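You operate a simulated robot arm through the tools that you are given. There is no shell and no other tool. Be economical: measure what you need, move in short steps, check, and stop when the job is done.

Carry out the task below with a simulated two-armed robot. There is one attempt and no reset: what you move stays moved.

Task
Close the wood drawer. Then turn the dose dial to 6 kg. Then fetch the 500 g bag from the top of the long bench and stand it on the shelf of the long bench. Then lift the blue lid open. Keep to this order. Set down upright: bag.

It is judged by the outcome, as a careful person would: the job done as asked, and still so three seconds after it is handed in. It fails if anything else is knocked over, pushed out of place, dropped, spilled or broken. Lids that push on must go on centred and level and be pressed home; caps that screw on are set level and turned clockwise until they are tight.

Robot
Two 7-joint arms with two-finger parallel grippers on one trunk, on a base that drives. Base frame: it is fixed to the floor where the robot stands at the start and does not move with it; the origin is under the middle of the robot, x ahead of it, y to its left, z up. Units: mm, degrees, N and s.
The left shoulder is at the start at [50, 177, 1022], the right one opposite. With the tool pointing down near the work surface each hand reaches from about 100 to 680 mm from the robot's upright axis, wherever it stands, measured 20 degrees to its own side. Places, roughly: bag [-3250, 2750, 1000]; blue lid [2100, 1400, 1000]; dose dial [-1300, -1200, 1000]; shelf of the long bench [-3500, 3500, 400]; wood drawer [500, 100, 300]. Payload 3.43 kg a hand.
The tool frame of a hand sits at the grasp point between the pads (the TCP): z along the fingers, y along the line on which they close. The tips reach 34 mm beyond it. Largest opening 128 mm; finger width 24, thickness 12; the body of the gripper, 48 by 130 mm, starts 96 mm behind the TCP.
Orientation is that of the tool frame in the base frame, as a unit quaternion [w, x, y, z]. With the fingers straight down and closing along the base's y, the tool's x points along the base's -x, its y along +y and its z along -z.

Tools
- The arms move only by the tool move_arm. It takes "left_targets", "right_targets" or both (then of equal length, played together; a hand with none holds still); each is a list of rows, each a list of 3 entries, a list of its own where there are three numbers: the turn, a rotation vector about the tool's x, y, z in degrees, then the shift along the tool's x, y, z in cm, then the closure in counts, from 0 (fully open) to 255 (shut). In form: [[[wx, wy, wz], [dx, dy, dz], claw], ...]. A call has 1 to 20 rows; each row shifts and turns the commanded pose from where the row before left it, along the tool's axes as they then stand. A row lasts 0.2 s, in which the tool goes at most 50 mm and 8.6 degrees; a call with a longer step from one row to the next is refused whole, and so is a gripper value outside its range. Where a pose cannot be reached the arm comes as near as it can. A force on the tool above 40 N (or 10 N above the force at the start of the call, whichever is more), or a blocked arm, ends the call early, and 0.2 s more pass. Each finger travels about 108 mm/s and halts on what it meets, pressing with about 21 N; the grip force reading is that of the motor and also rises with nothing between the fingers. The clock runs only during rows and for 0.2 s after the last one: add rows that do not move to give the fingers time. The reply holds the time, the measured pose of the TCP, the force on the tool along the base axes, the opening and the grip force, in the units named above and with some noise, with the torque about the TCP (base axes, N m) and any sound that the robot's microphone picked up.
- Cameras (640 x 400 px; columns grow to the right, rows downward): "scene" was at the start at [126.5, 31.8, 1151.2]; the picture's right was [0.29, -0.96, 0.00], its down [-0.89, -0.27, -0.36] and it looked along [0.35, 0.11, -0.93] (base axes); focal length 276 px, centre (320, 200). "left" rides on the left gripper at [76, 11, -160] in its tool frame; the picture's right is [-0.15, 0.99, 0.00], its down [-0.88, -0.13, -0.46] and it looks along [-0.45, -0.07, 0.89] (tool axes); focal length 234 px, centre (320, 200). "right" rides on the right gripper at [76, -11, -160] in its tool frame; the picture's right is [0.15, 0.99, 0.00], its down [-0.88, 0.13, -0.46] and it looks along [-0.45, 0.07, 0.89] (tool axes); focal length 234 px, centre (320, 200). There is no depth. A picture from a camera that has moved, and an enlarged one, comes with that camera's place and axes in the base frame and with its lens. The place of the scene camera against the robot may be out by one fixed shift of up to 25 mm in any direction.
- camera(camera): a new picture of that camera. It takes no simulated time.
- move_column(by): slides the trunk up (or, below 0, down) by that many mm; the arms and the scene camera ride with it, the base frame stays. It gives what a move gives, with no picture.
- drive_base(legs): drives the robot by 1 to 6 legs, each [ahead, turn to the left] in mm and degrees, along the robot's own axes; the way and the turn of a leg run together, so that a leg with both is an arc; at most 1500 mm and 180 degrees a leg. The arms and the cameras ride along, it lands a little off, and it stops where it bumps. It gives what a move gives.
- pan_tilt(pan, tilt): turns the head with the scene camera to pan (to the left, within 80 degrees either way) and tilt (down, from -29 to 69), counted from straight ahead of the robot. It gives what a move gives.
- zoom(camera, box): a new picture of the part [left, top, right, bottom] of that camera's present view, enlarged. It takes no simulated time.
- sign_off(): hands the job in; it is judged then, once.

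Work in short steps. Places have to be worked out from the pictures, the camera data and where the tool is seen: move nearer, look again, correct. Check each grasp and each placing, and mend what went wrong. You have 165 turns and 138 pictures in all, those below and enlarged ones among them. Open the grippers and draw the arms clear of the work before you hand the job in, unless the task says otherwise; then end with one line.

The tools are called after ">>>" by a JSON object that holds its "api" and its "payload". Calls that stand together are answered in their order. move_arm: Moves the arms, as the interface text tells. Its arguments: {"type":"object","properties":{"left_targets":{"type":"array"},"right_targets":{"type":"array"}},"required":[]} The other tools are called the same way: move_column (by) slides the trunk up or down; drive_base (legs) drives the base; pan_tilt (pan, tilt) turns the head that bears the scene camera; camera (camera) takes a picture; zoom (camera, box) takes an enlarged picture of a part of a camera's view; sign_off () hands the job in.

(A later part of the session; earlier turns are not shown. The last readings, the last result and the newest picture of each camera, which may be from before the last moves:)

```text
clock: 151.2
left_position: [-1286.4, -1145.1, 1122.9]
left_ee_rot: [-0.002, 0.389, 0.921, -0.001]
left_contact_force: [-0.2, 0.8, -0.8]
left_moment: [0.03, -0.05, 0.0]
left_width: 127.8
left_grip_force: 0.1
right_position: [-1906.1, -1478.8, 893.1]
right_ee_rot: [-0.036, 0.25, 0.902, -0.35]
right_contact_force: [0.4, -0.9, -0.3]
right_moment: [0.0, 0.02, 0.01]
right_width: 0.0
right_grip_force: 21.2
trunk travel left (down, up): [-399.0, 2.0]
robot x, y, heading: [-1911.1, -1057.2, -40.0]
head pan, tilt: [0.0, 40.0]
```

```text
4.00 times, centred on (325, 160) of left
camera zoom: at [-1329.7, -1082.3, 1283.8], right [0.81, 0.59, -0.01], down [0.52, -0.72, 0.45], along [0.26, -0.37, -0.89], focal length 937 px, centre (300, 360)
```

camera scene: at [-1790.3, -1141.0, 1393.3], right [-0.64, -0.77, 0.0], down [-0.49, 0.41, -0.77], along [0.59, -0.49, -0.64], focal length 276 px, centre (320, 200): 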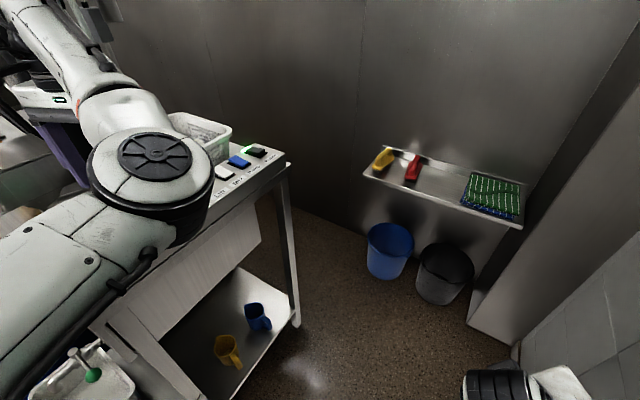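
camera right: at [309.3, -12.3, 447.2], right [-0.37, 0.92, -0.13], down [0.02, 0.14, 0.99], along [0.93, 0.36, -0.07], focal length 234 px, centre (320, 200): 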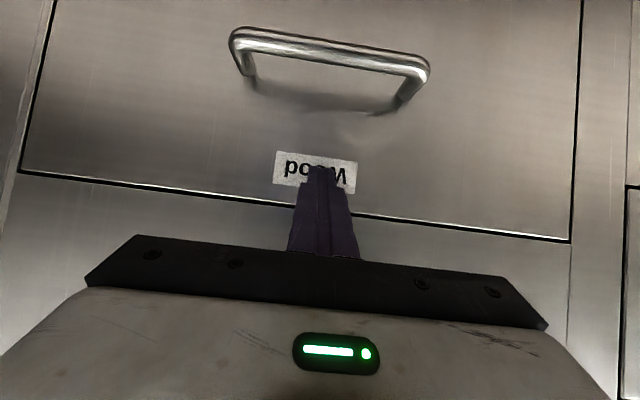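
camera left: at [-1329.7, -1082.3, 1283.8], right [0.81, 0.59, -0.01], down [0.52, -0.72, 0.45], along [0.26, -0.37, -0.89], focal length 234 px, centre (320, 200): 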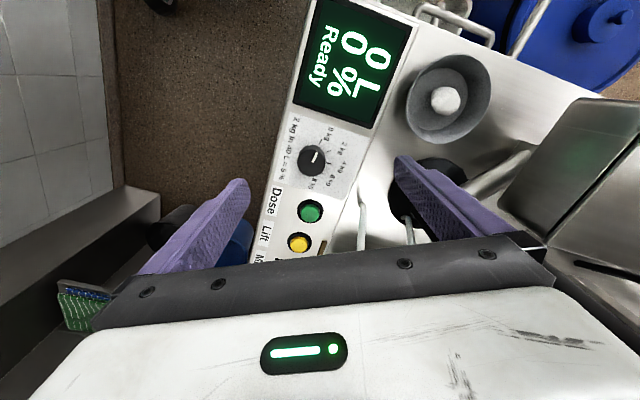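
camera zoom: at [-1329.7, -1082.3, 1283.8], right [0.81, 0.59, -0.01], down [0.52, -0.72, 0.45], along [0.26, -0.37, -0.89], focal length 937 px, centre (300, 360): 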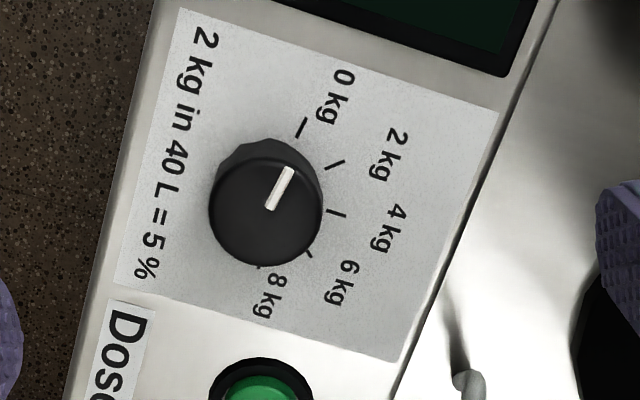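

Ticks: 0→6 is roughly 115° clockwise. Centre over the knob, pre-rotate counterclockwise 56°, pre-close to ~50 mm, then look.

>>> {"api": "move_arm", "payload": {"left_targets": [[[0, 0, 0], [-0.58, -0.84, 0], 155], [[0, 0, -8], [0, 0, 0], 155], [[0, 0, -8], [0, 0, 0], 155], [[0, 0, -8], [0, 0, 0], 155], [[0, 0, -8], [0, 0, 0], 155], [[0, 0, -8], [0, 0, 0], 155], [[0, 0, -8], [0, 0, 0], 155], [[0, 0, -8], [0, 0, 0], 155], [[0, 0, 0], [0, 0, 0], 155]]}}

>>> {"api": "camera", "payload": {"camera": "left"}}

```text
clock: 153.2
left_position: [-1285.3, -1149.9, 1122.6]
left_ee_rot: [-0.003, -0.094, 0.996, 0.0]
left_contact_force: [0.1, -0.1, -0.2]
left_moment: [0.05, -0.04, -0.03]
left_width: 50.2
left_grip_force: 0.0
right_position: [-1906.0, -1478.2, 892.4]
right_ee_rot: [-0.036, 0.251, 0.902, -0.348]
right_contact_force: [1.0, 0.9, 0.7]
right_moment: [-0.01, 0.01, 0.0]
right_width: 0.2
right_grip_force: 21.4
trunk travel left (down, up): [-399.0, 2.0]
robot x, y, heading: [-1913.7, -1055.8, -40.1]
head pan, tilt: [0.0, 40.0]
```

```text
76 pictures are left
camera left: at [-1361.0, -1153.9, 1284.0], right [-0.04, 1.0, 0.0], down [0.89, 0.04, 0.45], along [0.45, 0.02, -0.89], focal length 234 px, centre (320, 200)
```

left: 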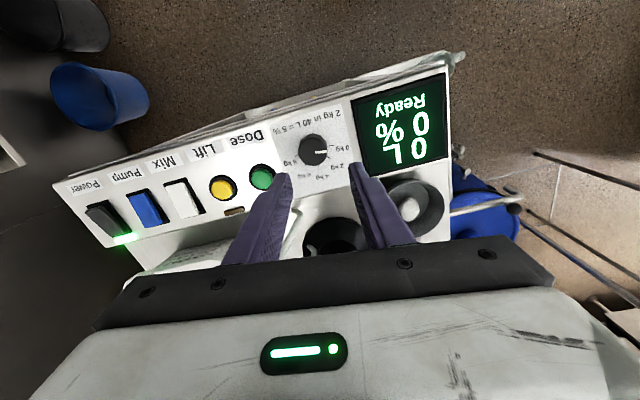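

Refined dial: about (-1287, -1159, top ~1005–1018). Correct and descend to z≈1060, then re-check.

>>> {"api": "move_arm", "payload": {"left_targets": [[[0, 0, 0], [0.36, -0.85, 2], 155], [[0, 0, 0], [0, 0, 2], 155], [[0, 0, 0], [0, 0, 2], 155], [[0, 0, 0], [0, 0, 0], 155]]}}

>>> {"api": "camera", "payload": {"camera": "left"}}

```text
clock: 154.2
left_position: [-1283.8, -1155.3, 1066.2]
left_ee_rot: [0.0, -0.1, 0.995, -0.002]
left_contact_force: [-0.1, 0.1, 1.1]
left_moment: [-0.01, 0.02, -0.01]
left_width: 50.3
left_grip_force: 0.1
right_position: [-1907.0, -1478.2, 893.3]
right_ee_rot: [-0.036, 0.25, 0.902, -0.349]
right_contact_force: [-1.0, 0.7, 0.6]
right_moment: [-0.06, 0.01, 0.01]
right_width: 0.4
right_grip_force: 21.5
trunk travel left (down, up): [-399.0, 2.0]
robot x, y, heading: [-1914.1, -1055.8, -39.9]
head pan, tilt: [0.0, 40.0]
```

```text
75 pictures are left
camera left: at [-1359.6, -1158.8, 1227.1], right [-0.05, 1.0, 0.0], down [0.89, 0.05, 0.46], along [0.46, 0.02, -0.89], focal length 234 px, centre (320, 200)
```

left: 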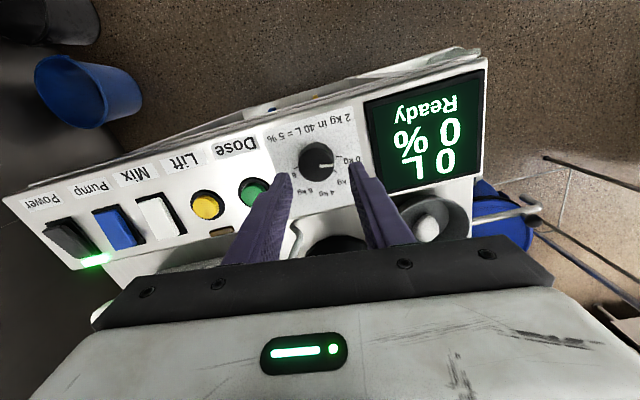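

Zoom to locate the knob's top centre exactly relative to the fingers.

>>> {"api": "zoom", "payload": {"camera": "left", "box": [260, 110, 380, 200]}}

```text
4.44 times, centred on (320, 155) of left
camera zoom: at [-1359.6, -1158.8, 1227.1], right [-0.05, 1.0, 0.0], down [0.89, 0.05, 0.46], along [0.46, 0.02, -0.89], focal length 1041 px, centre (320, 400)
```

zoom: 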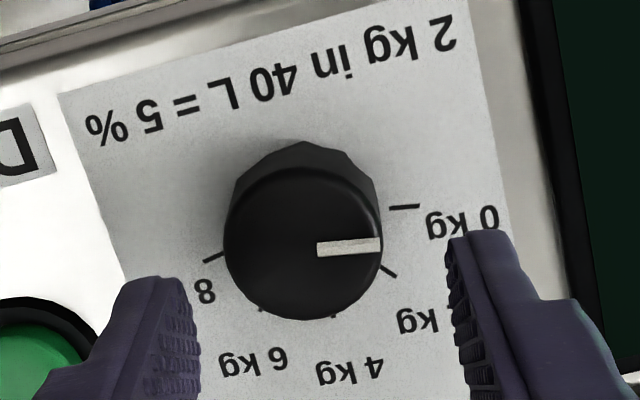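

Knob centre is ~4 mm toward −y(tool) and ~2 mm +x. Correct and descend to TCP z≈1036, slowly.

>>> {"api": "move_arm", "payload": {"left_targets": [[[0, 0, 0], [0.2, -0.43, 1], 155], [[0, 0, 0], [0, 0, 1], 155], [[0, 0, 0], [0, 0, 1], 155], [[0, 0, 0], [0, 0, 0], 155]]}}

>>> {"api": "zoom", "payload": {"camera": "left", "box": [240, 90, 400, 210]}}

```text
clock: 155.2
left_position: [-1283.1, -1157.8, 1038.6]
left_ee_rot: [0.001, -0.102, 0.995, -0.002]
left_contact_force: [-0.5, -0.8, 0.6]
left_moment: [0.01, 0.02, 0.01]
left_width: 50.0
left_grip_force: 0.1
right_position: [-1905.9, -1479.0, 892.1]
right_ee_rot: [-0.036, 0.25, 0.902, -0.349]
right_contact_force: [-0.5, 0.3, -0.8]
right_moment: [0.01, 0.03, 0.0]
right_width: 0.0
right_grip_force: 21.2
trunk travel left (down, up): [-399.0, 2.0]
robot x, y, heading: [-1909.9, -1056.0, -39.8]
head pan, tilt: [0.0, 40.0]
```

```text
3.33 times, centred on (320, 150) of left
camera zoom: at [-1359.7, -1161.7, 1198.7], right [-0.06, 1.0, 0.0], down [0.89, 0.05, 0.46], along [0.46, 0.02, -0.89], focal length 781 px, centre (320, 367)
```

zoom: 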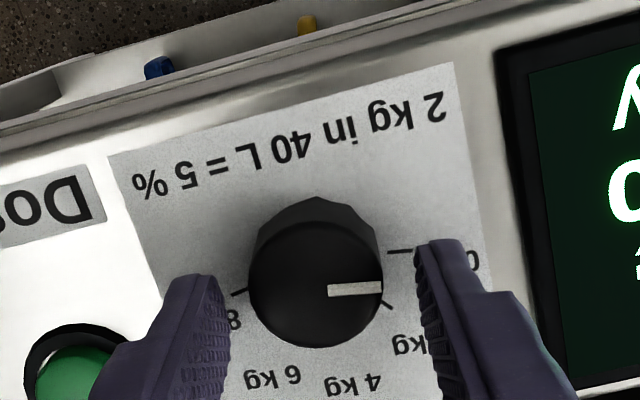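

Well aligned. Lower further in 5 mm rows (nudging 2 mm laterally), watching force.

>>> {"api": "move_arm", "payload": {"left_targets": [[[0, 0, 0], [0, -0.2, 0.5], 155], [[0, 0, 0], [0, 0, 0.5], 155], [[0, 0, 0], [0, 0, 0], 155]]}}

>>> {"api": "zoom", "payload": {"camera": "left", "box": [240, 90, 400, 210]}}

```text
clock: 156.0
left_position: [-1283.7, -1161.6, 1028.8]
left_ee_rot: [0.003, -0.101, 0.995, -0.001]
left_contact_force: [2.6, 0.3, 6.2]
left_moment: [0.16, -0.01, -0.04]
left_width: 49.9
left_grip_force: 0.1
right_position: [-1906.7, -1477.7, 893.5]
right_ee_rot: [-0.036, 0.25, 0.903, -0.349]
right_contact_force: [-0.2, -0.5, -0.8]
right_moment: [-0.01, 0.0, 0.0]
right_width: 0.2
right_grip_force: 20.8
trunk travel left (down, up): [-399.0, 2.0]
robot x, y, heading: [-1908.9, -1051.8, -39.9]
head pan, tilt: [0.0, 40.0]
```

```text
3.33 times, centred on (320, 150) of left
camera zoom: at [-1360.6, -1164.7, 1189.2], right [-0.05, 1.0, 0.0], down [0.89, 0.05, 0.46], along [0.46, 0.02, -0.89], focal length 781 px, centre (320, 367)
```

zoom: 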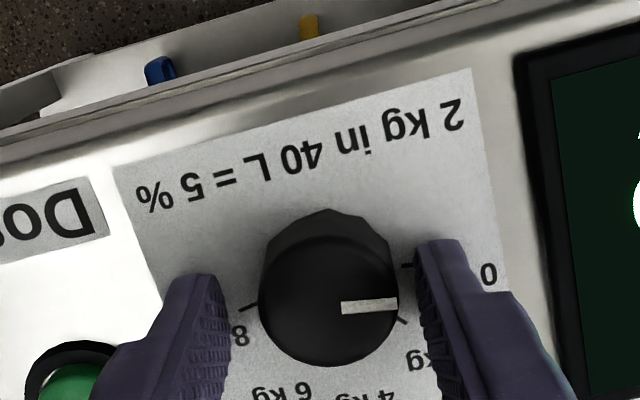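

Tips just touch the panel (z≈995). Raise 3 mm, shift 2.5 mm, and close on the knob.

>>> {"api": "move_arm", "payload": {"left_targets": [[[0, 0, 0], [0.2, 0, -0.3], 155], [[0, 0, 0], [0, 0, 0], 255], [[0, 0, 0], [0, 0, 0], 255], [[0, 0, 0], [0, 0, 0], 255]]}}

>>> {"api": "zoom", "payload": {"camera": "left", "box": [240, 90, 400, 210]}}

```text
clock: 157.0
left_position: [-1287.0, -1159.9, 1032.3]
left_ee_rot: [0.003, -0.101, 0.995, 0.001]
left_contact_force: [3.3, 11.8, 12.6]
left_moment: [0.16, 1.1, -0.04]
left_width: 33.3
left_grip_force: 45.2
right_position: [-1907.2, -1476.9, 894.0]
right_ee_rot: [-0.036, 0.25, 0.902, -0.35]
right_contact_force: [0.4, 0.0, 0.8]
right_moment: [0.02, 0.01, -0.03]
right_width: 0.0
right_grip_force: 21.0
trunk travel left (down, up): [-399.0, 2.0]
robot x, y, heading: [-1914.4, -1061.6, -39.8]
head pan, tilt: [0.0, 40.0]
```

```text
3.33 times, centred on (320, 150) of left
camera zoom: at [-1363.1, -1163.2, 1191.8], right [-0.06, 1.0, 0.0], down [0.89, 0.05, 0.46], along [0.46, 0.03, -0.89], focal length 781 px, centre (320, 367)
```

zoom: 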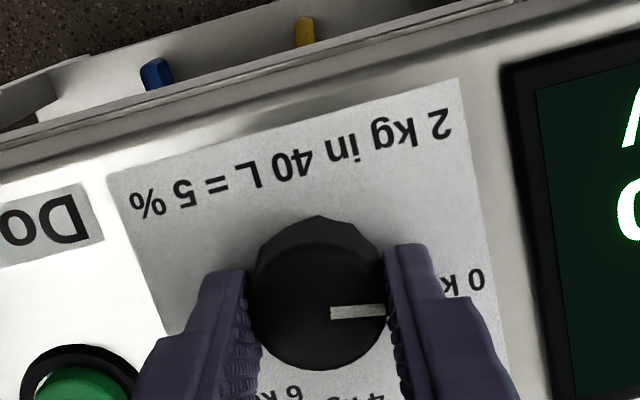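

Gripped (33 mm). Rotate 56° clockwise, then check.

>>> {"api": "move_arm", "payload": {"left_targets": [[[0, 0, 8], [0, 0, 0], 255], [[0, 0, 8], [0, 0, 0], 255], [[0, 0, 8], [0, 0, 0], 255], [[0, 0, 8], [0, 0, 0], 255], [[0, 0, 8], [0, 0, 0], 255], [[0, 0, 8], [0, 0, 0], 255], [[0, 0, 8], [0, 0, 0], 255]]}}

>>> {"api": "zoom", "payload": {"camera": "left", "box": [240, 90, 400, 210]}}

```text
clock: 158.1
left_position: [-1287.2, -1160.7, 1031.4]
left_ee_rot: [0.005, 0.178, 0.984, 0.005]
left_contact_force: [-5.3, 4.8, 5.7]
left_moment: [0.56, -0.07, -0.02]
left_width: 33.5
left_grip_force: 44.9
right_position: [-1906.5, -1478.9, 891.8]
right_ee_rot: [-0.035, 0.25, 0.903, -0.348]
right_contact_force: [0.9, -0.2, 1.0]
right_moment: [-0.02, -0.03, 0.01]
right_width: 0.0
right_grip_force: 20.6
trunk travel left (down, up): [-399.0, 2.0]
robot x, y, heading: [-1910.6, -1057.1, -40.0]
head pan, tilt: [0.0, 40.0]
stopped in row 5 (left hand): the force on the tool passed its limit at 40 N (the readings are from after the stop); the commanded pose is now the measured one
```

```text
3.33 times, centred on (320, 150) of left
camera zoom: at [-1355.5, -1124.9, 1191.4], right [0.48, 0.87, 0.01], down [0.77, -0.43, 0.46], along [0.41, -0.21, -0.89], focal length 781 px, centre (320, 367)
```

zoom: 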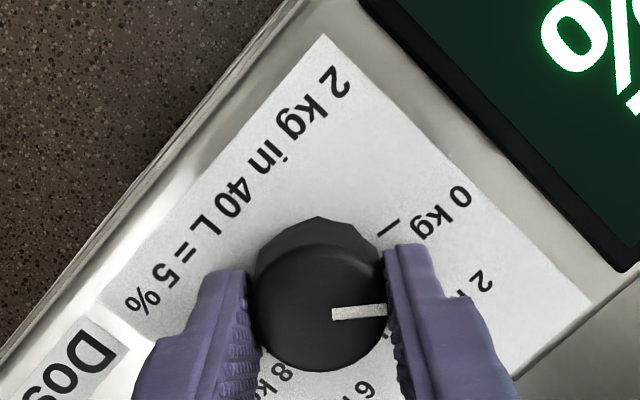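

Knob turns with the grip (32° so far); the stop just relieved side load. Continue.

>>> {"api": "move_arm", "payload": {"left_targets": [[[0, 0, 8], [0, 0, 0], 255], [[0, 0, 8], [0, 0, 0], 255], [[0, 0, 8], [0, 0, 0], 255], [[0, 0, 8], [0, 0, 0], 255], [[0, 0, 8], [0, 0, 0], 255], [[0, 0, 8], [0, 0, 0], 255]]}}

```text
clock: 159.5
left_position: [-1288.1, -1162.4, 1031.7]
left_ee_rot: [0.003, 0.567, 0.824, 0.005]
left_contact_force: [-11.9, 7.3, 6.4]
left_moment: [-0.86, 0.02, 0.02]
left_width: 33.3
left_grip_force: 44.8
right_position: [-1907.3, -1479.7, 894.2]
right_ee_rot: [-0.034, 0.249, 0.902, -0.349]
right_contact_force: [0.0, -0.2, 0.1]
right_moment: [0.04, -0.01, 0.0]
right_width: 0.0
right_grip_force: 20.9
trunk travel left (down, up): [-399.0, 2.0]
robot x, y, heading: [-1912.6, -1059.1, -39.9]
head pan, tilt: [0.0, 40.0]
```

Turned ~81° so far. Rotate 32° more and check.

>>> {"api": "move_arm", "payload": {"left_targets": [[[0, 0, 8], [0, 0, 0], 255], [[0, 0, 8], [0, 0, 0], 255], [[0, 0, 8], [0, 0, 0], 255], [[0, 0, 8], [0, 0, 0], 255], [[0, 0, 0], [0, 0, 0], 255]]}}

>>> {"api": "zoom", "payload": {"camera": "left", "box": [240, 90, 400, 210]}}

```text
clock: 160.7
left_position: [-1290.8, -1163.5, 1031.4]
left_ee_rot: [0.001, 0.771, 0.636, 0.005]
left_contact_force: [-17.6, 2.2, 3.2]
left_moment: [-0.87, 0.71, 0.05]
left_width: 33.2
left_grip_force: 44.8
right_position: [-1908.0, -1479.2, 893.0]
right_ee_rot: [-0.035, 0.25, 0.902, -0.349]
right_contact_force: [0.2, -0.3, -0.9]
right_moment: [0.03, 0.03, -0.02]
right_width: 0.0
right_grip_force: 20.7
trunk travel left (down, up): [-399.0, 2.0]
robot x, y, heading: [-1911.2, -1059.5, -39.9]
head pan, tilt: [0.0, 40.0]
```

```text
3.33 times, centred on (320, 150) of left
camera zoom: at [-1265.2, -1091.0, 1192.4], right [0.94, -0.33, 0.01], down [-0.3, -0.84, 0.45], along [-0.14, -0.43, -0.89], focal length 781 px, centre (320, 367)
```

zoom: 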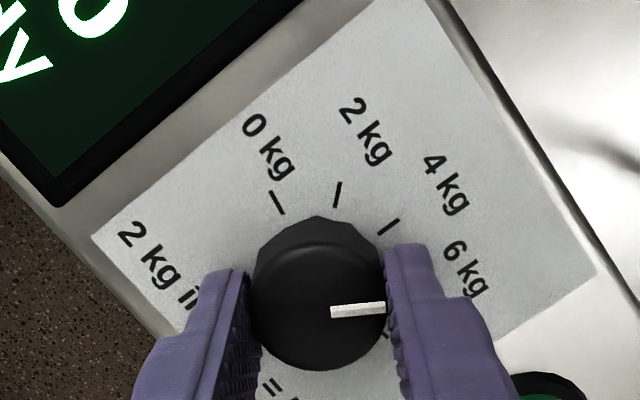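

Pointer is roughly 4–5° short of the 6 kg tick by my reading. Add 4°, then release and lift to inspect.

>>> {"api": "move_arm", "payload": {"left_targets": [[[0, 0, 4], [0, 0, 0], 255], [[0, 0, 0], [0, 0, 0], 255], [[0, 0, 0], [0, 0, 0], 155], [[0, 0, 0], [0, 0, 0], 155], [[0, 0, 0], [0, 0, -2], 155], [[0, 0, 0], [0, 0, -3], 155], [[0, 0, 0], [0, 0, -4], 155]]}}

>>> {"api": "zoom", "payload": {"camera": "left", "box": [260, 90, 380, 200]}}

```text
clock: 162.3
left_position: [-1283.8, -1157.8, 1121.7]
left_ee_rot: [-0.001, 0.789, 0.614, 0.007]
left_contact_force: [-0.1, -0.1, 0.5]
left_moment: [0.0, 0.01, -0.01]
left_width: 50.1
left_grip_force: 0.0
right_position: [-1906.2, -1477.7, 891.6]
right_ee_rot: [-0.036, 0.25, 0.902, -0.35]
right_contact_force: [0.8, 0.0, 0.9]
right_moment: [0.03, -0.01, 0.0]
right_width: 0.2
right_grip_force: 21.5
trunk travel left (down, up): [-399.0, 2.0]
robot x, y, heading: [-1909.1, -1056.5, -40.2]
head pan, tilt: [0.0, 40.0]
```

```text
3.64 times, centred on (320, 145) of left
camera zoom: at [-1255.9, -1088.5, 1281.9], right [0.92, -0.38, 0.01], down [-0.35, -0.83, 0.44], along [-0.17, -0.41, -0.9], focal length 852 px, centre (320, 400)
```

zoom: 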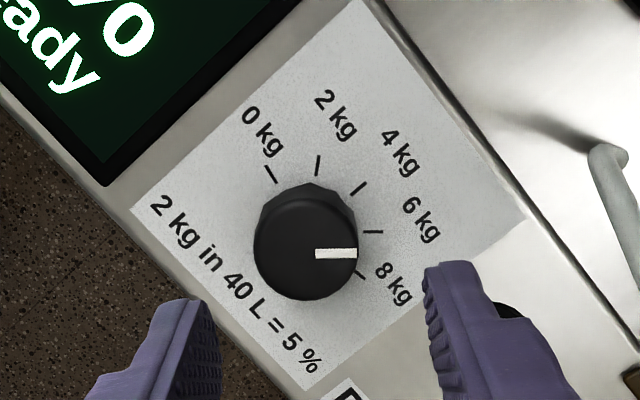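

Pointer now appears to be at ~6 kg (within ~2°). Tight zoom to verify.

>>> {"api": "zoom", "payload": {"camera": "left", "box": [296, 130, 346, 178]}}

```text
8.33 times, centred on (321, 154) of left
camera zoom: at [-1255.9, -1088.5, 1281.9], right [0.92, -0.38, 0.01], down [-0.35, -0.83, 0.44], along [-0.17, -0.41, -0.9], focal length 1951 px, centre (312, 583)
```

zoom: 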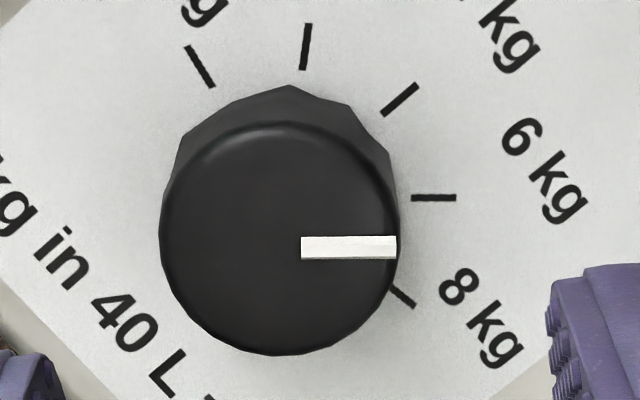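

Pointer is parallel to the 6 kg tick. Done. Back off 100 mm from the table and turn left up the corridor.

>>> {"api": "drive_base", "payload": {"legs": [[-100, 0], [0, 60]]}}

>>> {"api": "camera", "payload": {"camera": "scene"}}

```text
clock: 166.1
left_position: [-1589.3, -494.5, 1121.1]
left_ee_rot: [-0.003, 0.373, 0.928, 0.006]
left_contact_force: [-0.2, -0.3, -0.3]
left_moment: [0.01, -0.02, -0.01]
left_width: 49.9
left_grip_force: 0.1
right_position: [-1619.4, -1195.0, 892.2]
right_ee_rot: [0.144, -0.238, 0.906, -0.319]
right_contact_force: [-0.5, -0.2, 0.1]
right_moment: [0.04, -0.02, -0.02]
right_width: 0.2
right_grip_force: 20.7
trunk travel left (down, up): [-399.0, 2.0]
robot x, y, heading: [-1994.5, -994.8, 20.5]
head pan, tilt: [0.0, 40.0]
```

```text
66 pictures are left
camera scene: at [-1840.8, -921.7, 1393.3], right [0.35, -0.94, 0.0], down [-0.6, -0.22, -0.77], along [0.72, 0.27, -0.64], focal length 276 px, centre (320, 200)
```

scene: 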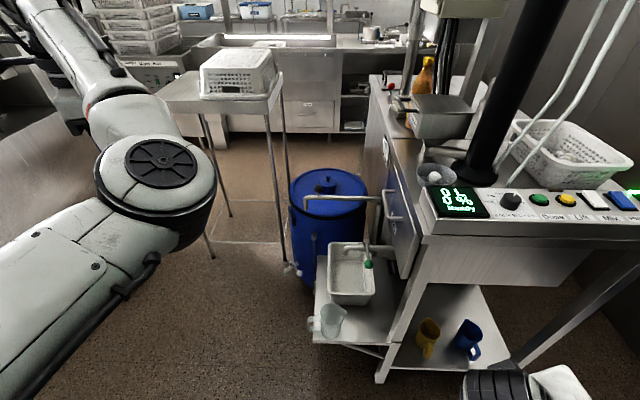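

Move forward 80 mm (away from the wall), then turn the remaining 87° left.

>>> {"api": "drive_base", "payload": {"legs": [[80, 0], [0, 87]]}}

>>> {"api": "pan_tilt", "payload": {"pan": 0, "tilt": 25}}

>>> {"api": "camera", "payload": {"camera": "scene"}}

```text
clock: 171.0
left_position: [-2403.8, -555.8, 1122.2]
left_ee_rot: [-0.006, -0.388, 0.922, 0.003]
left_contact_force: [-0.8, 0.0, 0.7]
left_moment: [-0.01, 0.0, -0.03]
left_width: 50.3
left_grip_force: 0.1
right_position: [-1703.7, -595.5, 892.5]
right_ee_rot: [-0.327, 0.805, -0.478, 0.126]
right_contact_force: [0.7, 0.1, -0.2]
right_moment: [-0.02, -0.04, -0.03]
right_width: 0.0
right_grip_force: 20.7
trunk travel left (down, up): [-399.0, 2.0]
robot x, y, heading: [-1911.1, -962.3, 109.3]
head pan, tilt: [0.0, 40.0]
```

```text
clock: 171.7
left_position: [-2404.5, -557.6, 1121.6]
left_ee_rot: [-0.005, -0.388, 0.922, 0.003]
left_contact_force: [0.3, -0.1, 0.2]
left_moment: [-0.02, -0.01, 0.0]
left_width: 50.2
left_grip_force: 0.0
right_position: [-1704.5, -597.0, 892.4]
right_ee_rot: [-0.328, 0.805, -0.478, 0.127]
right_contact_force: [-0.3, 0.3, 0.0]
right_moment: [0.02, 0.02, -0.02]
right_width: 0.0
right_grip_force: 21.0
trunk travel left (down, up): [-399.0, 2.0]
robot x, y, heading: [-1914.1, -962.8, 109.6]
head pan, tilt: [0.0, 25.0]
```

```text
65 pictures are left
camera scene: at [-1964.4, -794.8, 1416.6], right [0.94, 0.33, 0.0], down [0.14, -0.4, -0.91], along [-0.3, 0.85, -0.42], focal length 276 px, centre (320, 200)
```

scene: 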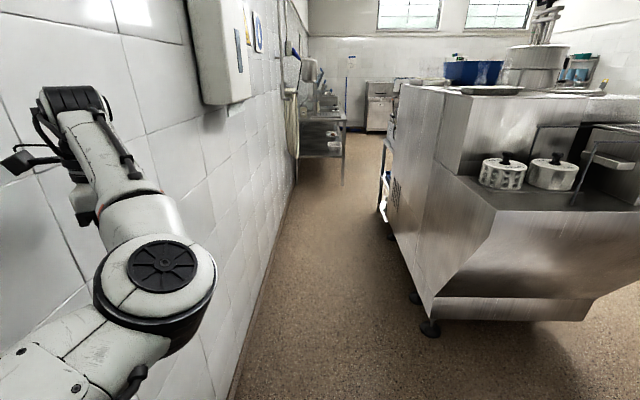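

The wall dispenser sticks out; I'll ease toward the centre-right of the corridor while driving up it.

>>> {"api": "drive_base", "payload": {"legs": [[0, -7.6], [1150, 0], [0, 5.5], [1100, 0]]}}

>>> {"api": "camera", "payload": {"camera": "scene"}}

```text
clock: 183.9
left_position: [-2917.9, 1635.1, 1121.5]
left_ee_rot: [-0.006, -0.363, 0.932, 0.003]
left_contact_force: [-0.1, 0.5, -1.3]
left_moment: [0.04, 0.02, -0.01]
left_width: 50.0
left_grip_force: 0.1
right_position: [-2222.1, 1556.1, 893.2]
right_ee_rot: [-0.323, 0.792, -0.5, 0.135]
right_contact_force: [0.1, 0.1, -0.1]
right_moment: [0.0, 0.0, -0.04]
right_width: 0.0
right_grip_force: 20.8
trunk travel left (down, up): [-399.0, 2.0]
robot x, y, heading: [-2450.8, 1201.1, 106.1]
head pan, tilt: [0.0, 25.0]
```

```text
64 pictures are left
camera scene: at [-2492.9, 1373.2, 1416.6], right [0.96, 0.28, 0.0], down [0.12, -0.41, -0.91], along [-0.26, 0.87, -0.42], focal length 276 px, centre (320, 200)
```

scene: 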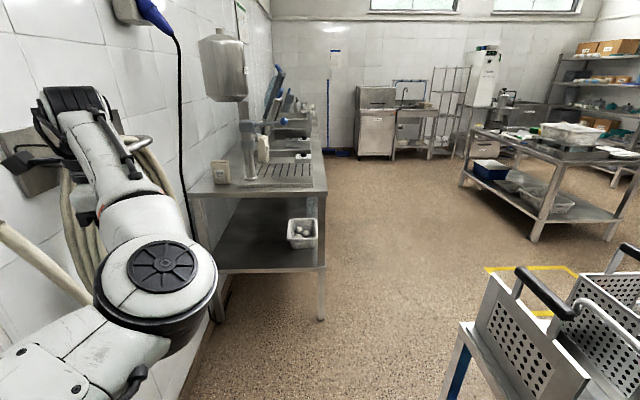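

Both bags in view; zoom to read labels.

>>> {"api": "zoom", "payload": {"camera": "scene", "box": [190, 110, 330, 200]}}

>>> {"api": "zoom", "payload": {"camera": "scene", "box": [200, 150, 250, 190]}}

```text
4.44 times, centred on (260, 155) of scene
camera zoom: at [-2492.9, 1373.2, 1416.6], right [0.96, 0.28, 0.0], down [0.12, -0.41, -0.91], along [-0.26, 0.87, -0.42], focal length 1225 px, centre (587, 400)
```

zoom: 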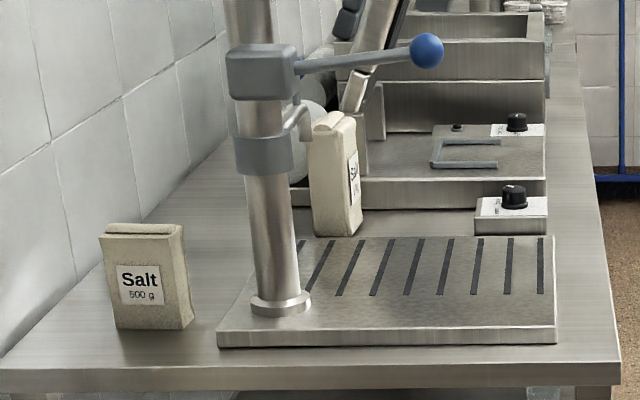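

```text
10.00 times, centred on (225, 170) of scene
camera zoom: at [-2492.9, 1373.2, 1416.6], right [0.96, 0.28, 0.0], down [0.12, -0.41, -0.91], along [-0.26, 0.87, -0.42], focal length 2756 px, centre (1270, 500)
```

zoom: 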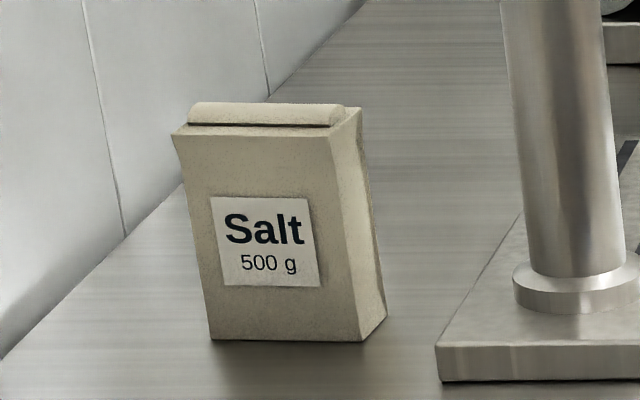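

Confirmed: the "Salt 500 g" bag is at the bench's near left corner, about (-3375, 2538), base z≈887, facing down the corridor. First reorient the left hand: yaw to align with the robot's heading, then pitch forward 60°.

>>> {"api": "move_arm", "payload": {"left_targets": [[[0, 0, -8], [0, 0, 0], 0], [[0, 0, -8], [0, 0, 0], 0], [[0, 0, -8], [0, 0, 0], 0], [[0, 0, -8], [0, 0, 0], 0], [[0, 0, -8], [0, 0, 0], 0], [[0, 0, -8], [0, 0, 0], 0], [[0, 0, -8], [0, 0, 0], 0], [[0, 0, -8], [0, 0, 0], 0]]}}

>>> {"api": "move_arm", "payload": {"left_targets": [[[0, -8, 0], [0, 0, 0], 0], [[0, -8, 0], [0, 0, 0], 0], [[0, -8, 0], [0, 0, 0], 0], [[0, -8, 0], [0, 0, 0], 0], [[0, -8, 0], [0, 0, 0], 0], [[0, -8, 0], [0, 0, 0], 0], [[0, -8, 0], [0, 0, 0], 0]]}}

>>> {"api": "camera", "payload": {"camera": "scene"}}

```text
clock: 185.7
left_position: [-2918.9, 1635.2, 1121.6]
left_ee_rot: [0.003, 0.802, -0.597, -0.006]
left_contact_force: [-0.3, 0.1, -1.0]
left_moment: [0.01, 0.0, -0.02]
left_width: 128.1
left_grip_force: 0.0
right_position: [-2221.5, 1556.7, 892.9]
right_ee_rot: [-0.324, 0.791, -0.5, 0.136]
right_contact_force: [1.0, 0.8, -0.1]
right_moment: [-0.01, 0.01, 0.0]
right_width: 0.0
right_grip_force: 20.7
trunk travel left (down, up): [-399.0, 2.0]
robot x, y, heading: [-2449.4, 1200.8, 106.3]
head pan, tilt: [0.0, 25.0]
```

```text
clock: 187.5
left_position: [-2960.3, 1621.3, 1134.2]
left_ee_rot: [-0.251, 0.71, -0.514, -0.41]
left_contact_force: [-0.3, 0.1, -0.1]
left_moment: [-0.01, -0.01, 0.01]
left_width: 128.2
left_grip_force: 0.2
left hand out of reach, approached as far as the arm can: row 2
right_position: [-2221.9, 1555.8, 892.2]
right_ee_rot: [-0.324, 0.792, -0.5, 0.136]
right_contact_force: [0.6, 0.6, 0.1]
right_moment: [-0.03, -0.04, -0.03]
right_width: 0.0
right_grip_force: 21.0
trunk travel left (down, up): [-399.0, 2.0]
robot x, y, heading: [-2450.1, 1199.5, 106.5]
head pan, tilt: [0.0, 25.0]
stopped in row 7 (left hand): the arm was blocked; the commanded pose is now the measured one
```

```text
61 pictures are left
camera scene: at [-2492.9, 1372.9, 1416.6], right [0.96, 0.28, 0.0], down [0.12, -0.41, -0.91], along [-0.25, 0.87, -0.42], focal length 276 px, centre (320, 200)
```

scene: 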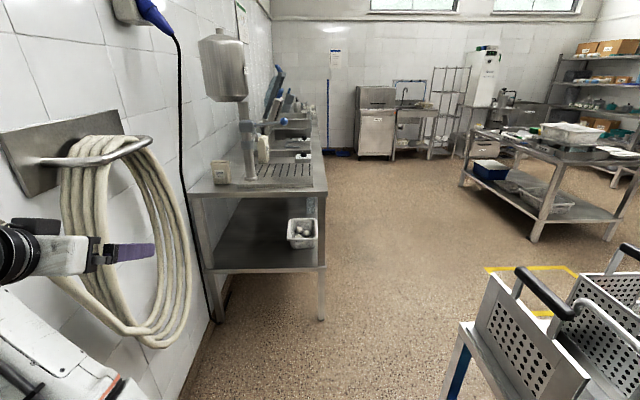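

Hand now points forward, 32° down. Bring it 60 mm inboard to clear the wall and hose, and check.

>>> {"api": "move_arm", "payload": {"left_targets": [[[0, 0, 0], [0, -3, 0], 0], [[0, 0, 0], [0, -3, 0], 0], [[0, 0, 0], [0, -2, 0], 0]]}}

>>> {"api": "camera", "payload": {"camera": "left"}}

```text
clock: 188.3
left_position: [-2903.3, 1640.9, 1132.5]
left_ee_rot: [-0.233, 0.714, -0.507, -0.423]
left_contact_force: [-0.2, 0.7, 0.6]
left_moment: [0.0, 0.0, -0.01]
left_width: 127.9
left_grip_force: 0.0
right_position: [-2221.7, 1556.8, 892.6]
right_ee_rot: [-0.325, 0.791, -0.5, 0.135]
right_contact_force: [0.6, -0.4, -0.1]
right_moment: [0.01, -0.04, 0.01]
right_width: 0.0
right_grip_force: 21.1
trunk travel left (down, up): [-399.0, 2.0]
robot x, y, heading: [-2451.4, 1202.2, 106.6]
head pan, tilt: [0.0, 25.0]
```

```text
60 pictures are left
camera left: at [-2845.0, 1476.3, 1155.4], right [-0.93, -0.3, 0.22], down [0.18, 0.17, 0.97], along [-0.33, 0.94, -0.1], focal length 234 px, centre (320, 200)
```

left: 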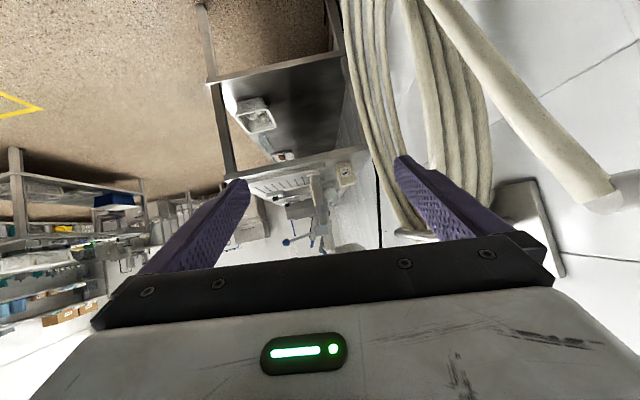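

Path plan: go straight 690 mm up the corridor (hand passes inboard of the hose), then check.

>>> {"api": "drive_base", "payload": {"legs": [[690, 0], [0, 12]]}}

>>> {"api": "move_arm", "payload": {"left_targets": [[[5.6, -0.43, 3.6], [0, 0, 0], 30], [[5.6, -0.43, 3.6], [0, 0, 0], 30], [[5.6, -0.43, 3.6], [0, 0, 0], 30]]}}

>>> {"api": "camera", "payload": {"camera": "left"}}

>>> {"api": "pan_tilt", "payload": {"pan": 20, "tilt": 35}}

>>> {"api": "camera", "payload": {"camera": "scene"}}

```text
clock: 192.8
left_position: [-3170.7, 2204.2, 1129.1]
left_ee_rot: [-0.188, 0.76, -0.438, -0.442]
left_contact_force: [0.5, 0.3, 0.0]
left_moment: [0.0, 0.03, -0.01]
left_width: 127.9
left_grip_force: 0.1
right_position: [-2487.5, 2254.0, 892.4]
right_ee_rot: [-0.336, 0.838, -0.418, 0.103]
right_contact_force: [-1.2, 0.0, 0.0]
right_moment: [-0.04, -0.01, -0.02]
right_width: 0.0
right_grip_force: 20.9
trunk travel left (down, up): [-399.0, 2.0]
robot x, y, heading: [-2642.1, 1860.4, 117.6]
head pan, tilt: [0.0, 25.0]
```

```text
clock: 193.6
left_position: [-3171.3, 2205.0, 1129.5]
left_ee_rot: [-0.261, 0.674, -0.565, -0.398]
left_contact_force: [0.6, 0.5, -0.3]
left_moment: [0.04, 0.01, 0.0]
left_width: 112.9
left_grip_force: 0.0
right_position: [-2488.2, 2254.2, 892.5]
right_ee_rot: [-0.336, 0.837, -0.419, 0.103]
right_contact_force: [-0.4, 0.1, -0.8]
right_moment: [0.0, -0.02, 0.0]
right_width: 0.1
right_grip_force: 21.1
trunk travel left (down, up): [-399.0, 2.0]
robot x, y, heading: [-2641.8, 1867.9, 117.9]
head pan, tilt: [0.0, 25.0]
```

```text
59 pictures are left
camera left: at [-3138.8, 2033.3, 1155.4], right [-0.97, -0.14, 0.22], down [0.2, 0.15, 0.97], along [-0.17, 0.98, -0.12], focal length 234 px, centre (320, 200)
```

left: 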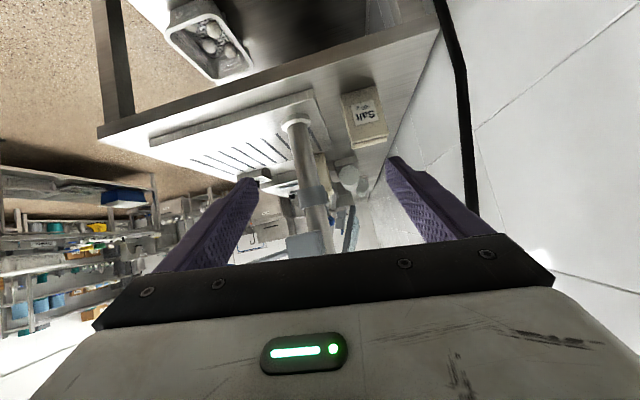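

```text
clock: 194.4
left_position: [-3169.7, 2205.7, 1130.0]
left_ee_rot: [-0.26, 0.675, -0.564, -0.398]
left_contact_force: [-0.1, 0.6, -0.6]
left_moment: [0.01, 0.02, -0.05]
left_width: 112.8
left_grip_force: 0.2
right_position: [-2486.6, 2254.6, 893.2]
right_ee_rot: [-0.336, 0.837, -0.419, 0.103]
right_contact_force: [-0.6, -0.9, -0.1]
right_moment: [0.01, -0.01, -0.02]
right_width: 0.0
right_grip_force: 20.9
trunk travel left (down, up): [-399.0, 2.0]
robot x, y, heading: [-2644.4, 1863.7, 117.5]
head pan, tilt: [20.0, 35.0]
```

```text
58 pictures are left
camera scene: at [-2736.6, 1998.9, 1400.9], right [0.67, 0.74, 0.0], down [0.42, -0.39, -0.82], along [-0.61, 0.55, -0.57], focal length 276 px, centre (320, 200)
```

scene: 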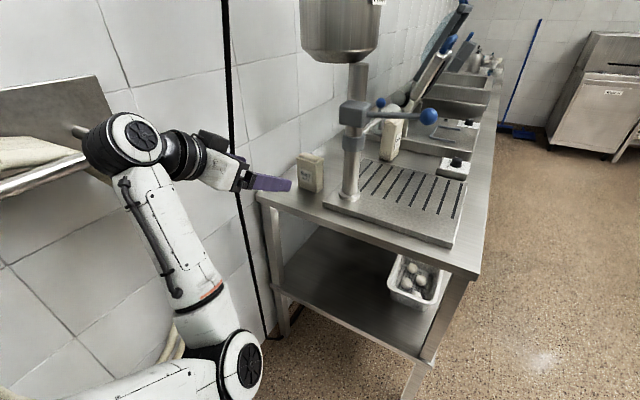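

Good view of the bag: estimated centre ≈ (-3361, 2520, 945). Lower the hand to z≈955 and shift toward the wall, in free space before the bench edge.

>>> {"api": "move_arm", "payload": {"left_targets": [[[0, 0, 0], [2.62, 0.94, 2.58], 30], [[0, 0, 0], [2.62, 0.94, 2.58], 30], [[0, 0, 0], [2.62, 0.94, 2.58], 30], [[0, 0, 0], [2.62, 0.94, 2.58], 30], [[0, 0, 0], [2.62, 0.94, 2.58], 30]]}}

>>> {"api": "camera", "payload": {"camera": "left"}}

```text
clock: 195.3
left_position: [-3200.1, 2223.2, 1028.8]
left_ee_rot: [-0.267, 0.666, -0.57, -0.402]
left_contact_force: [27.3, -0.4, 3.4]
left_moment: [-0.5, 1.85, 3.84]
left_width: 113.0
left_grip_force: 0.1
right_position: [-2483.0, 2252.8, 891.7]
right_ee_rot: [-0.334, 0.838, -0.42, 0.1]
right_contact_force: [-1.1, -0.4, 0.1]
right_moment: [0.04, 0.01, 0.04]
right_width: 0.0
right_grip_force: 21.3
trunk travel left (down, up): [-399.0, 2.0]
robot x, y, heading: [-2640.7, 1864.3, 117.6]
head pan, tilt: [20.0, 35.0]
stopped in row 4 (left hand): the force on the tool passed its limit at 74 N (the readings are from after the stop); the commanded pose is now the measured one
```

```text
57 pictures are left
camera left: at [-3171.8, 2050.5, 1050.9], right [-0.97, -0.13, 0.23], down [0.21, 0.13, 0.97], along [-0.15, 0.98, -0.1], focal length 234 px, centre (320, 200)
```

left: 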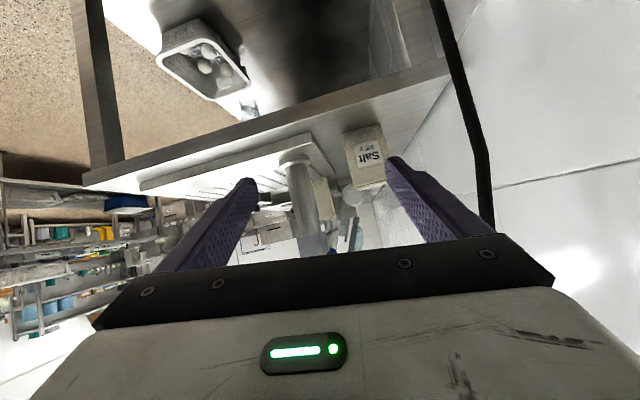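

The gripper's back brushed the hose on the wall. Move 50 mm inboard, then advance the base 150 mm past the hose before shifting over.

>>> {"api": "move_arm", "payload": {"left_targets": [[[0, 0, 0], [0, -3, 0], 30], [[0, 0, 0], [0, -3, 0], 30]]}}

>>> {"api": "drive_base", "payload": {"legs": [[0, -6], [150, 0]]}}

>>> {"api": "camera", "payload": {"camera": "left"}}

>>> {"api": "camera", "payload": {"camera": "scene"}}

```text
clock: 195.9
left_position: [-3149.3, 2234.6, 1017.1]
left_ee_rot: [-0.265, 0.668, -0.568, -0.401]
left_contact_force: [0.6, 0.3, 0.2]
left_moment: [-0.02, -0.02, -0.01]
left_width: 112.9
left_grip_force: 0.1
right_position: [-2488.7, 2254.9, 893.3]
right_ee_rot: [-0.335, 0.838, -0.419, 0.103]
right_contact_force: [0.2, -0.8, -0.2]
right_moment: [-0.03, 0.0, -0.03]
right_width: 0.0
right_grip_force: 20.5
trunk travel left (down, up): [-399.0, 2.0]
robot x, y, heading: [-2639.8, 1860.4, 117.4]
head pan, tilt: [20.0, 35.0]
```

```text
clock: 197.8
left_position: [-3160.7, 2424.7, 1015.9]
left_ee_rot: [-0.287, 0.636, -0.604, -0.386]
left_contact_force: [0.0, 1.6, -0.3]
left_moment: [0.01, -0.05, -0.01]
left_width: 112.9
left_grip_force: 0.1
right_position: [-2500.0, 2374.7, 893.0]
right_ee_rot: [-0.329, 0.814, -0.464, 0.121]
right_contact_force: [-1.0, 0.2, -0.4]
right_moment: [0.0, -0.01, -0.05]
right_width: 0.0
right_grip_force: 21.1
trunk travel left (down, up): [-399.0, 2.0]
robot x, y, heading: [-2694.2, 1998.2, 111.5]
head pan, tilt: [20.0, 35.0]
```

```text
56 pictures are left
camera left: at [-3149.6, 2250.9, 1041.0], right [-0.97, -0.03, 0.22], down [0.22, 0.12, 0.97], along [-0.05, 0.99, -0.11], focal length 234 px, centre (320, 200)
```

left: 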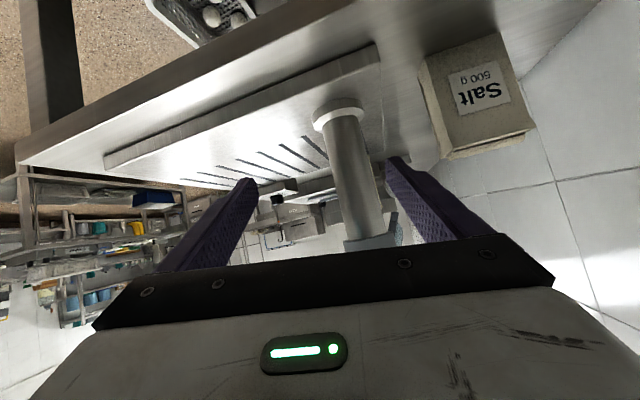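

```text
55 pictures are left
camera scene: at [-2777.2, 2147.4, 1400.7], right [0.75, 0.66, 0.0], down [0.38, -0.43, -0.82], along [-0.54, 0.61, -0.57], focal length 276 px, centre (320, 200)
```

scene: 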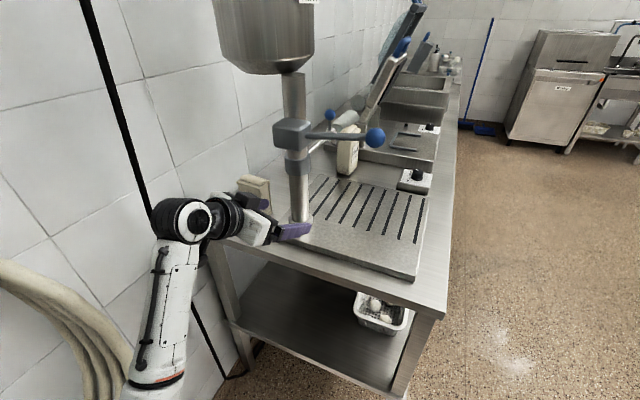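

Two wrist views agree: bag front-face centre ≈ (-3345, 2472, 943). Shift the hand laterally in front of the bag, pulling back 40 mm and lowering to z≈950.

>>> {"api": "move_arm", "payload": {"left_targets": [[[0, 0, 0], [1.9, 0.5, -3.0], 30], [[0, 0, 0], [1.6, 3.5, 1.5], 30], [[0, 0, 0], [1.6, 3.5, 1.5], 30], [[0, 0, 0], [1.6, 3.5, 1.5], 30], [[0, 0, 0], [0.8, 3.5, 0.7], 30], [[0, 0, 0], [0.7, 3.6, 0.7], 30]]}}

>>> {"api": "camera", "payload": {"camera": "left"}}

```text
clock: 199.4
left_position: [-3286.0, 2404.1, 947.8]
left_ee_rot: [-0.311, 0.623, -0.613, -0.373]
left_contact_force: [-0.1, -0.5, -0.1]
left_moment: [0.01, -0.06, -0.01]
left_width: 112.8
left_grip_force: 0.1
right_position: [-2479.8, 2375.6, 892.2]
right_ee_rot: [-0.33, 0.812, -0.467, 0.116]
right_contact_force: [0.2, -0.1, -0.5]
right_moment: [-0.03, 0.0, 0.0]
right_width: 0.0
right_grip_force: 21.1
trunk travel left (down, up): [-399.0, 2.0]
robot x, y, heading: [-2688.4, 2002.7, 111.1]
head pan, tilt: [20.0, 35.0]
stopped in row 6 (left hand): the arm was blocked; the commanded pose is now the measured one
```

```text
54 pictures are left
camera left: at [-3285.3, 2228.9, 969.4], right [-0.98, 0.03, 0.19], down [0.19, 0.09, 0.98], along [0.01, 1.0, -0.09], focal length 234 px, centre (320, 200)
```

left: 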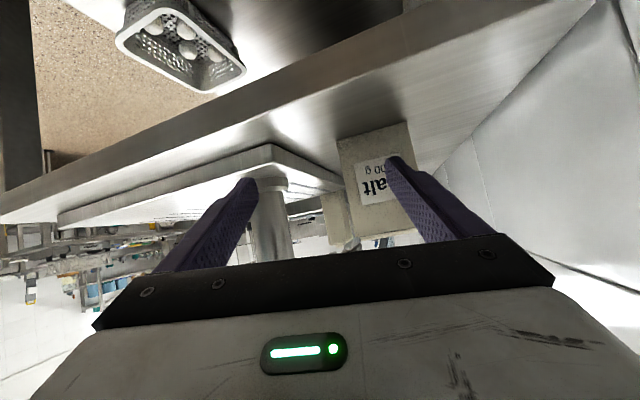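

Blocked about 55 mm short laterally. See what the arm touches.

>>> {"api": "pan_tilt", "payload": {"pan": 45, "tilt": 45}}

>>> {"api": "camera", "payload": {"camera": "scene"}}

```text
clock: 200.3
left_position: [-3285.5, 2404.0, 947.5]
left_ee_rot: [-0.309, 0.623, -0.614, -0.373]
left_contact_force: [0.1, -1.3, 0.1]
left_moment: [0.01, -0.01, -0.03]
left_width: 112.9
left_grip_force: 0.0
right_position: [-2482.6, 2375.6, 887.6]
right_ee_rot: [-0.327, 0.814, -0.466, 0.116]
right_contact_force: [-0.7, 0.8, 0.0]
right_moment: [0.02, 0.02, 0.01]
right_width: 0.0
right_grip_force: 21.0
trunk travel left (down, up): [-399.0, 2.0]
robot x, y, heading: [-2694.4, 2001.8, 111.4]
head pan, tilt: [45.0, 45.0]
```

```text
53 pictures are left
camera scene: at [-2764.7, 2117.4, 1387.9], right [0.4, 0.92, -0.01], down [0.63, -0.29, -0.72], along [-0.66, 0.28, -0.69], focal length 276 px, centre (320, 200)
```

scene: 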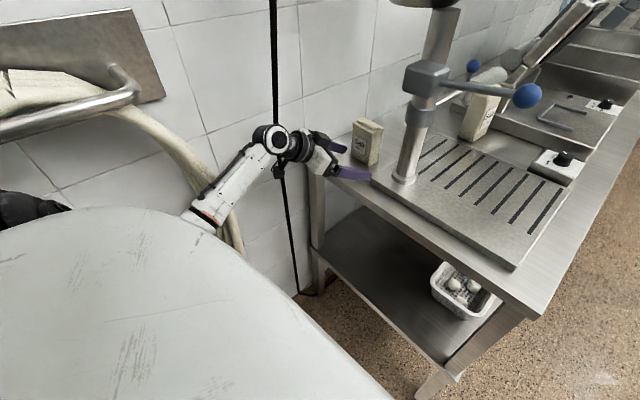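

The wrist is against the wall cable. Yaw the tool ~20° left about the fingertips (moves wrist away from the wall), shift slightly.

>>> {"api": "move_arm", "payload": {"left_targets": [[[-5.6, 0.5, -3.5], [0, -0.5, 0], 20], [[-5.6, 0.5, -3.5], [0, 0, 0], 20], [[-5.6, 0.5, -3.5], [0, 0, 0], 20], [[0, 0, 0], [-0.5, 2.2, 0.5], 20]]}}

>>> {"api": "camera", "payload": {"camera": "left"}}

```text
clock: 201.3
left_position: [-3327.2, 2394.6, 935.7]
left_ee_rot: [-0.241, 0.729, -0.489, -0.414]
left_contact_force: [0.5, 0.8, -1.4]
left_moment: [0.0, 0.04, 0.07]
left_width: 118.0
left_grip_force: 0.2
right_position: [-2495.2, 2373.9, 893.8]
right_ee_rot: [-0.333, 0.812, -0.464, 0.123]
right_contact_force: [0.2, 0.8, 0.0]
right_moment: [0.03, 0.01, 0.0]
right_width: 0.0
right_grip_force: 21.1
trunk travel left (down, up): [-399.0, 2.0]
robot x, y, heading: [-2696.2, 2001.5, 111.3]
head pan, tilt: [45.0, 45.0]
```

```text
52 pictures are left
camera left: at [-3264.4, 2231.2, 959.9], right [-0.93, -0.32, 0.18], down [0.13, 0.16, 0.98], along [-0.35, 0.93, -0.11], focal length 234 px, centre (320, 200)
```

left: 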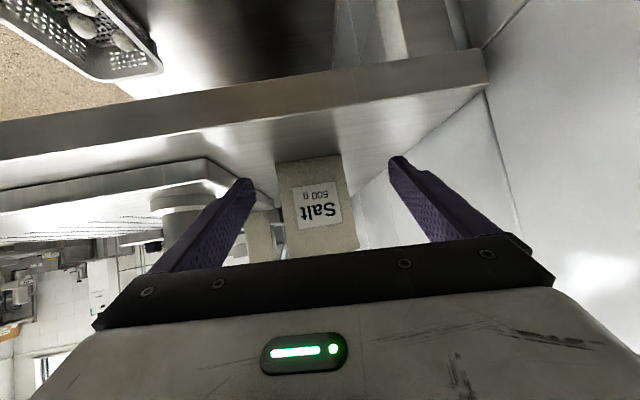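

Now well-placed. Approach to the bag centre (fully open), raising slightly to clear the machine's plate.

>>> {"api": "move_arm", "payload": {"left_targets": [[[0, 0, 0], [-1.4, -1.6, 0], 0], [[0, 0, 0], [-1.5, 0, 1.8], 0], [[0, 0, 0], [-1.5, 0, 1.8], 0], [[0, 0, 0], [-1.5, 0, 1.8], 0]]}}

>>> {"api": "camera", "payload": {"camera": "left"}}

```text
clock: 202.3
left_position: [-3343.3, 2473.6, 954.5]
left_ee_rot: [-0.241, 0.729, -0.49, -0.413]
left_contact_force: [-0.1, -0.5, 0.1]
left_moment: [-0.01, -0.02, -0.02]
left_width: 128.1
left_grip_force: 0.1
right_position: [-2494.4, 2373.5, 894.6]
right_ee_rot: [-0.334, 0.812, -0.463, 0.124]
right_contact_force: [0.4, 0.1, -1.0]
right_moment: [0.0, 0.0, 0.01]
right_width: 0.0
right_grip_force: 20.7
trunk travel left (down, up): [-399.0, 2.0]
robot x, y, heading: [-2692.6, 1997.8, 111.3]
head pan, tilt: [45.0, 45.0]
```

```text
51 pictures are left
camera left: at [-3281.9, 2309.3, 979.1], right [-0.93, -0.32, 0.18], down [0.13, 0.16, 0.98], along [-0.34, 0.93, -0.11], focal length 234 px, centre (320, 200)
```

left: 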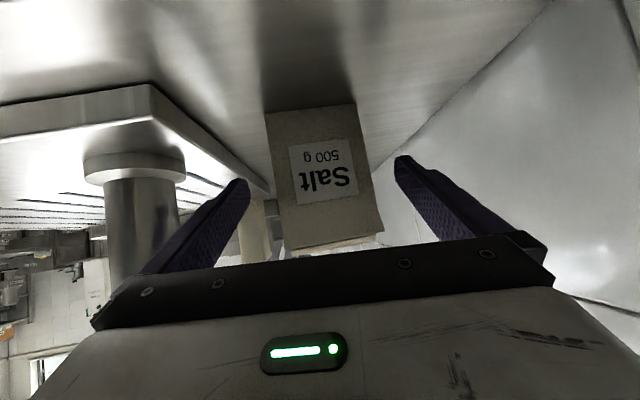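

Bag front is ~20 mm beyond the fingertips; advance 45 mm more and close.

>>> {"api": "move_arm", "payload": {"left_targets": [[[0, 0, 0], [-1.3, 0.1, 1.9], 0], [[0, 0, 0], [-1.3, 0.1, 1.9], 0], [[0, 0, 0], [0, 0, 0], 0]]}}

>>> {"api": "camera", "payload": {"camera": "left"}}

```text
clock: 203.1
left_position: [-3362.9, 2512.9, 956.9]
left_ee_rot: [-0.242, 0.728, -0.49, -0.414]
left_contact_force: [-0.1, -0.1, 0.1]
left_moment: [0.01, -0.05, -0.02]
left_width: 127.9
left_grip_force: 0.0
right_position: [-2496.0, 2373.2, 894.9]
right_ee_rot: [-0.334, 0.811, -0.464, 0.123]
right_contact_force: [0.2, -0.2, -0.6]
right_moment: [-0.01, -0.01, 0.0]
right_width: 0.0
right_grip_force: 21.0
trunk travel left (down, up): [-399.0, 2.0]
robot x, y, heading: [-2690.1, 2000.4, 111.5]
head pan, tilt: [45.0, 45.0]
```

```text
50 pictures are left
camera left: at [-3301.4, 2349.2, 980.8], right [-0.93, -0.32, 0.18], down [0.13, 0.16, 0.98], along [-0.34, 0.93, -0.11], focal length 234 px, centre (320, 200)
```

left: 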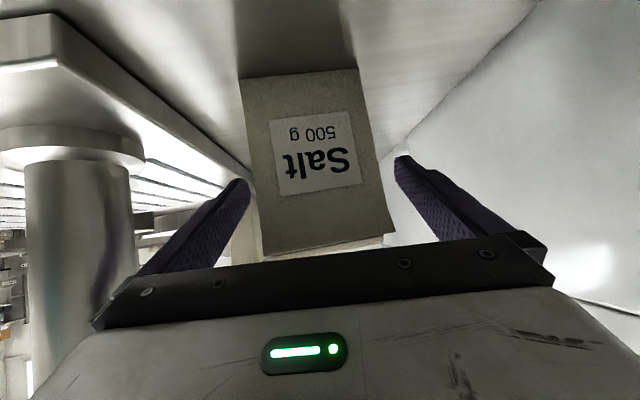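

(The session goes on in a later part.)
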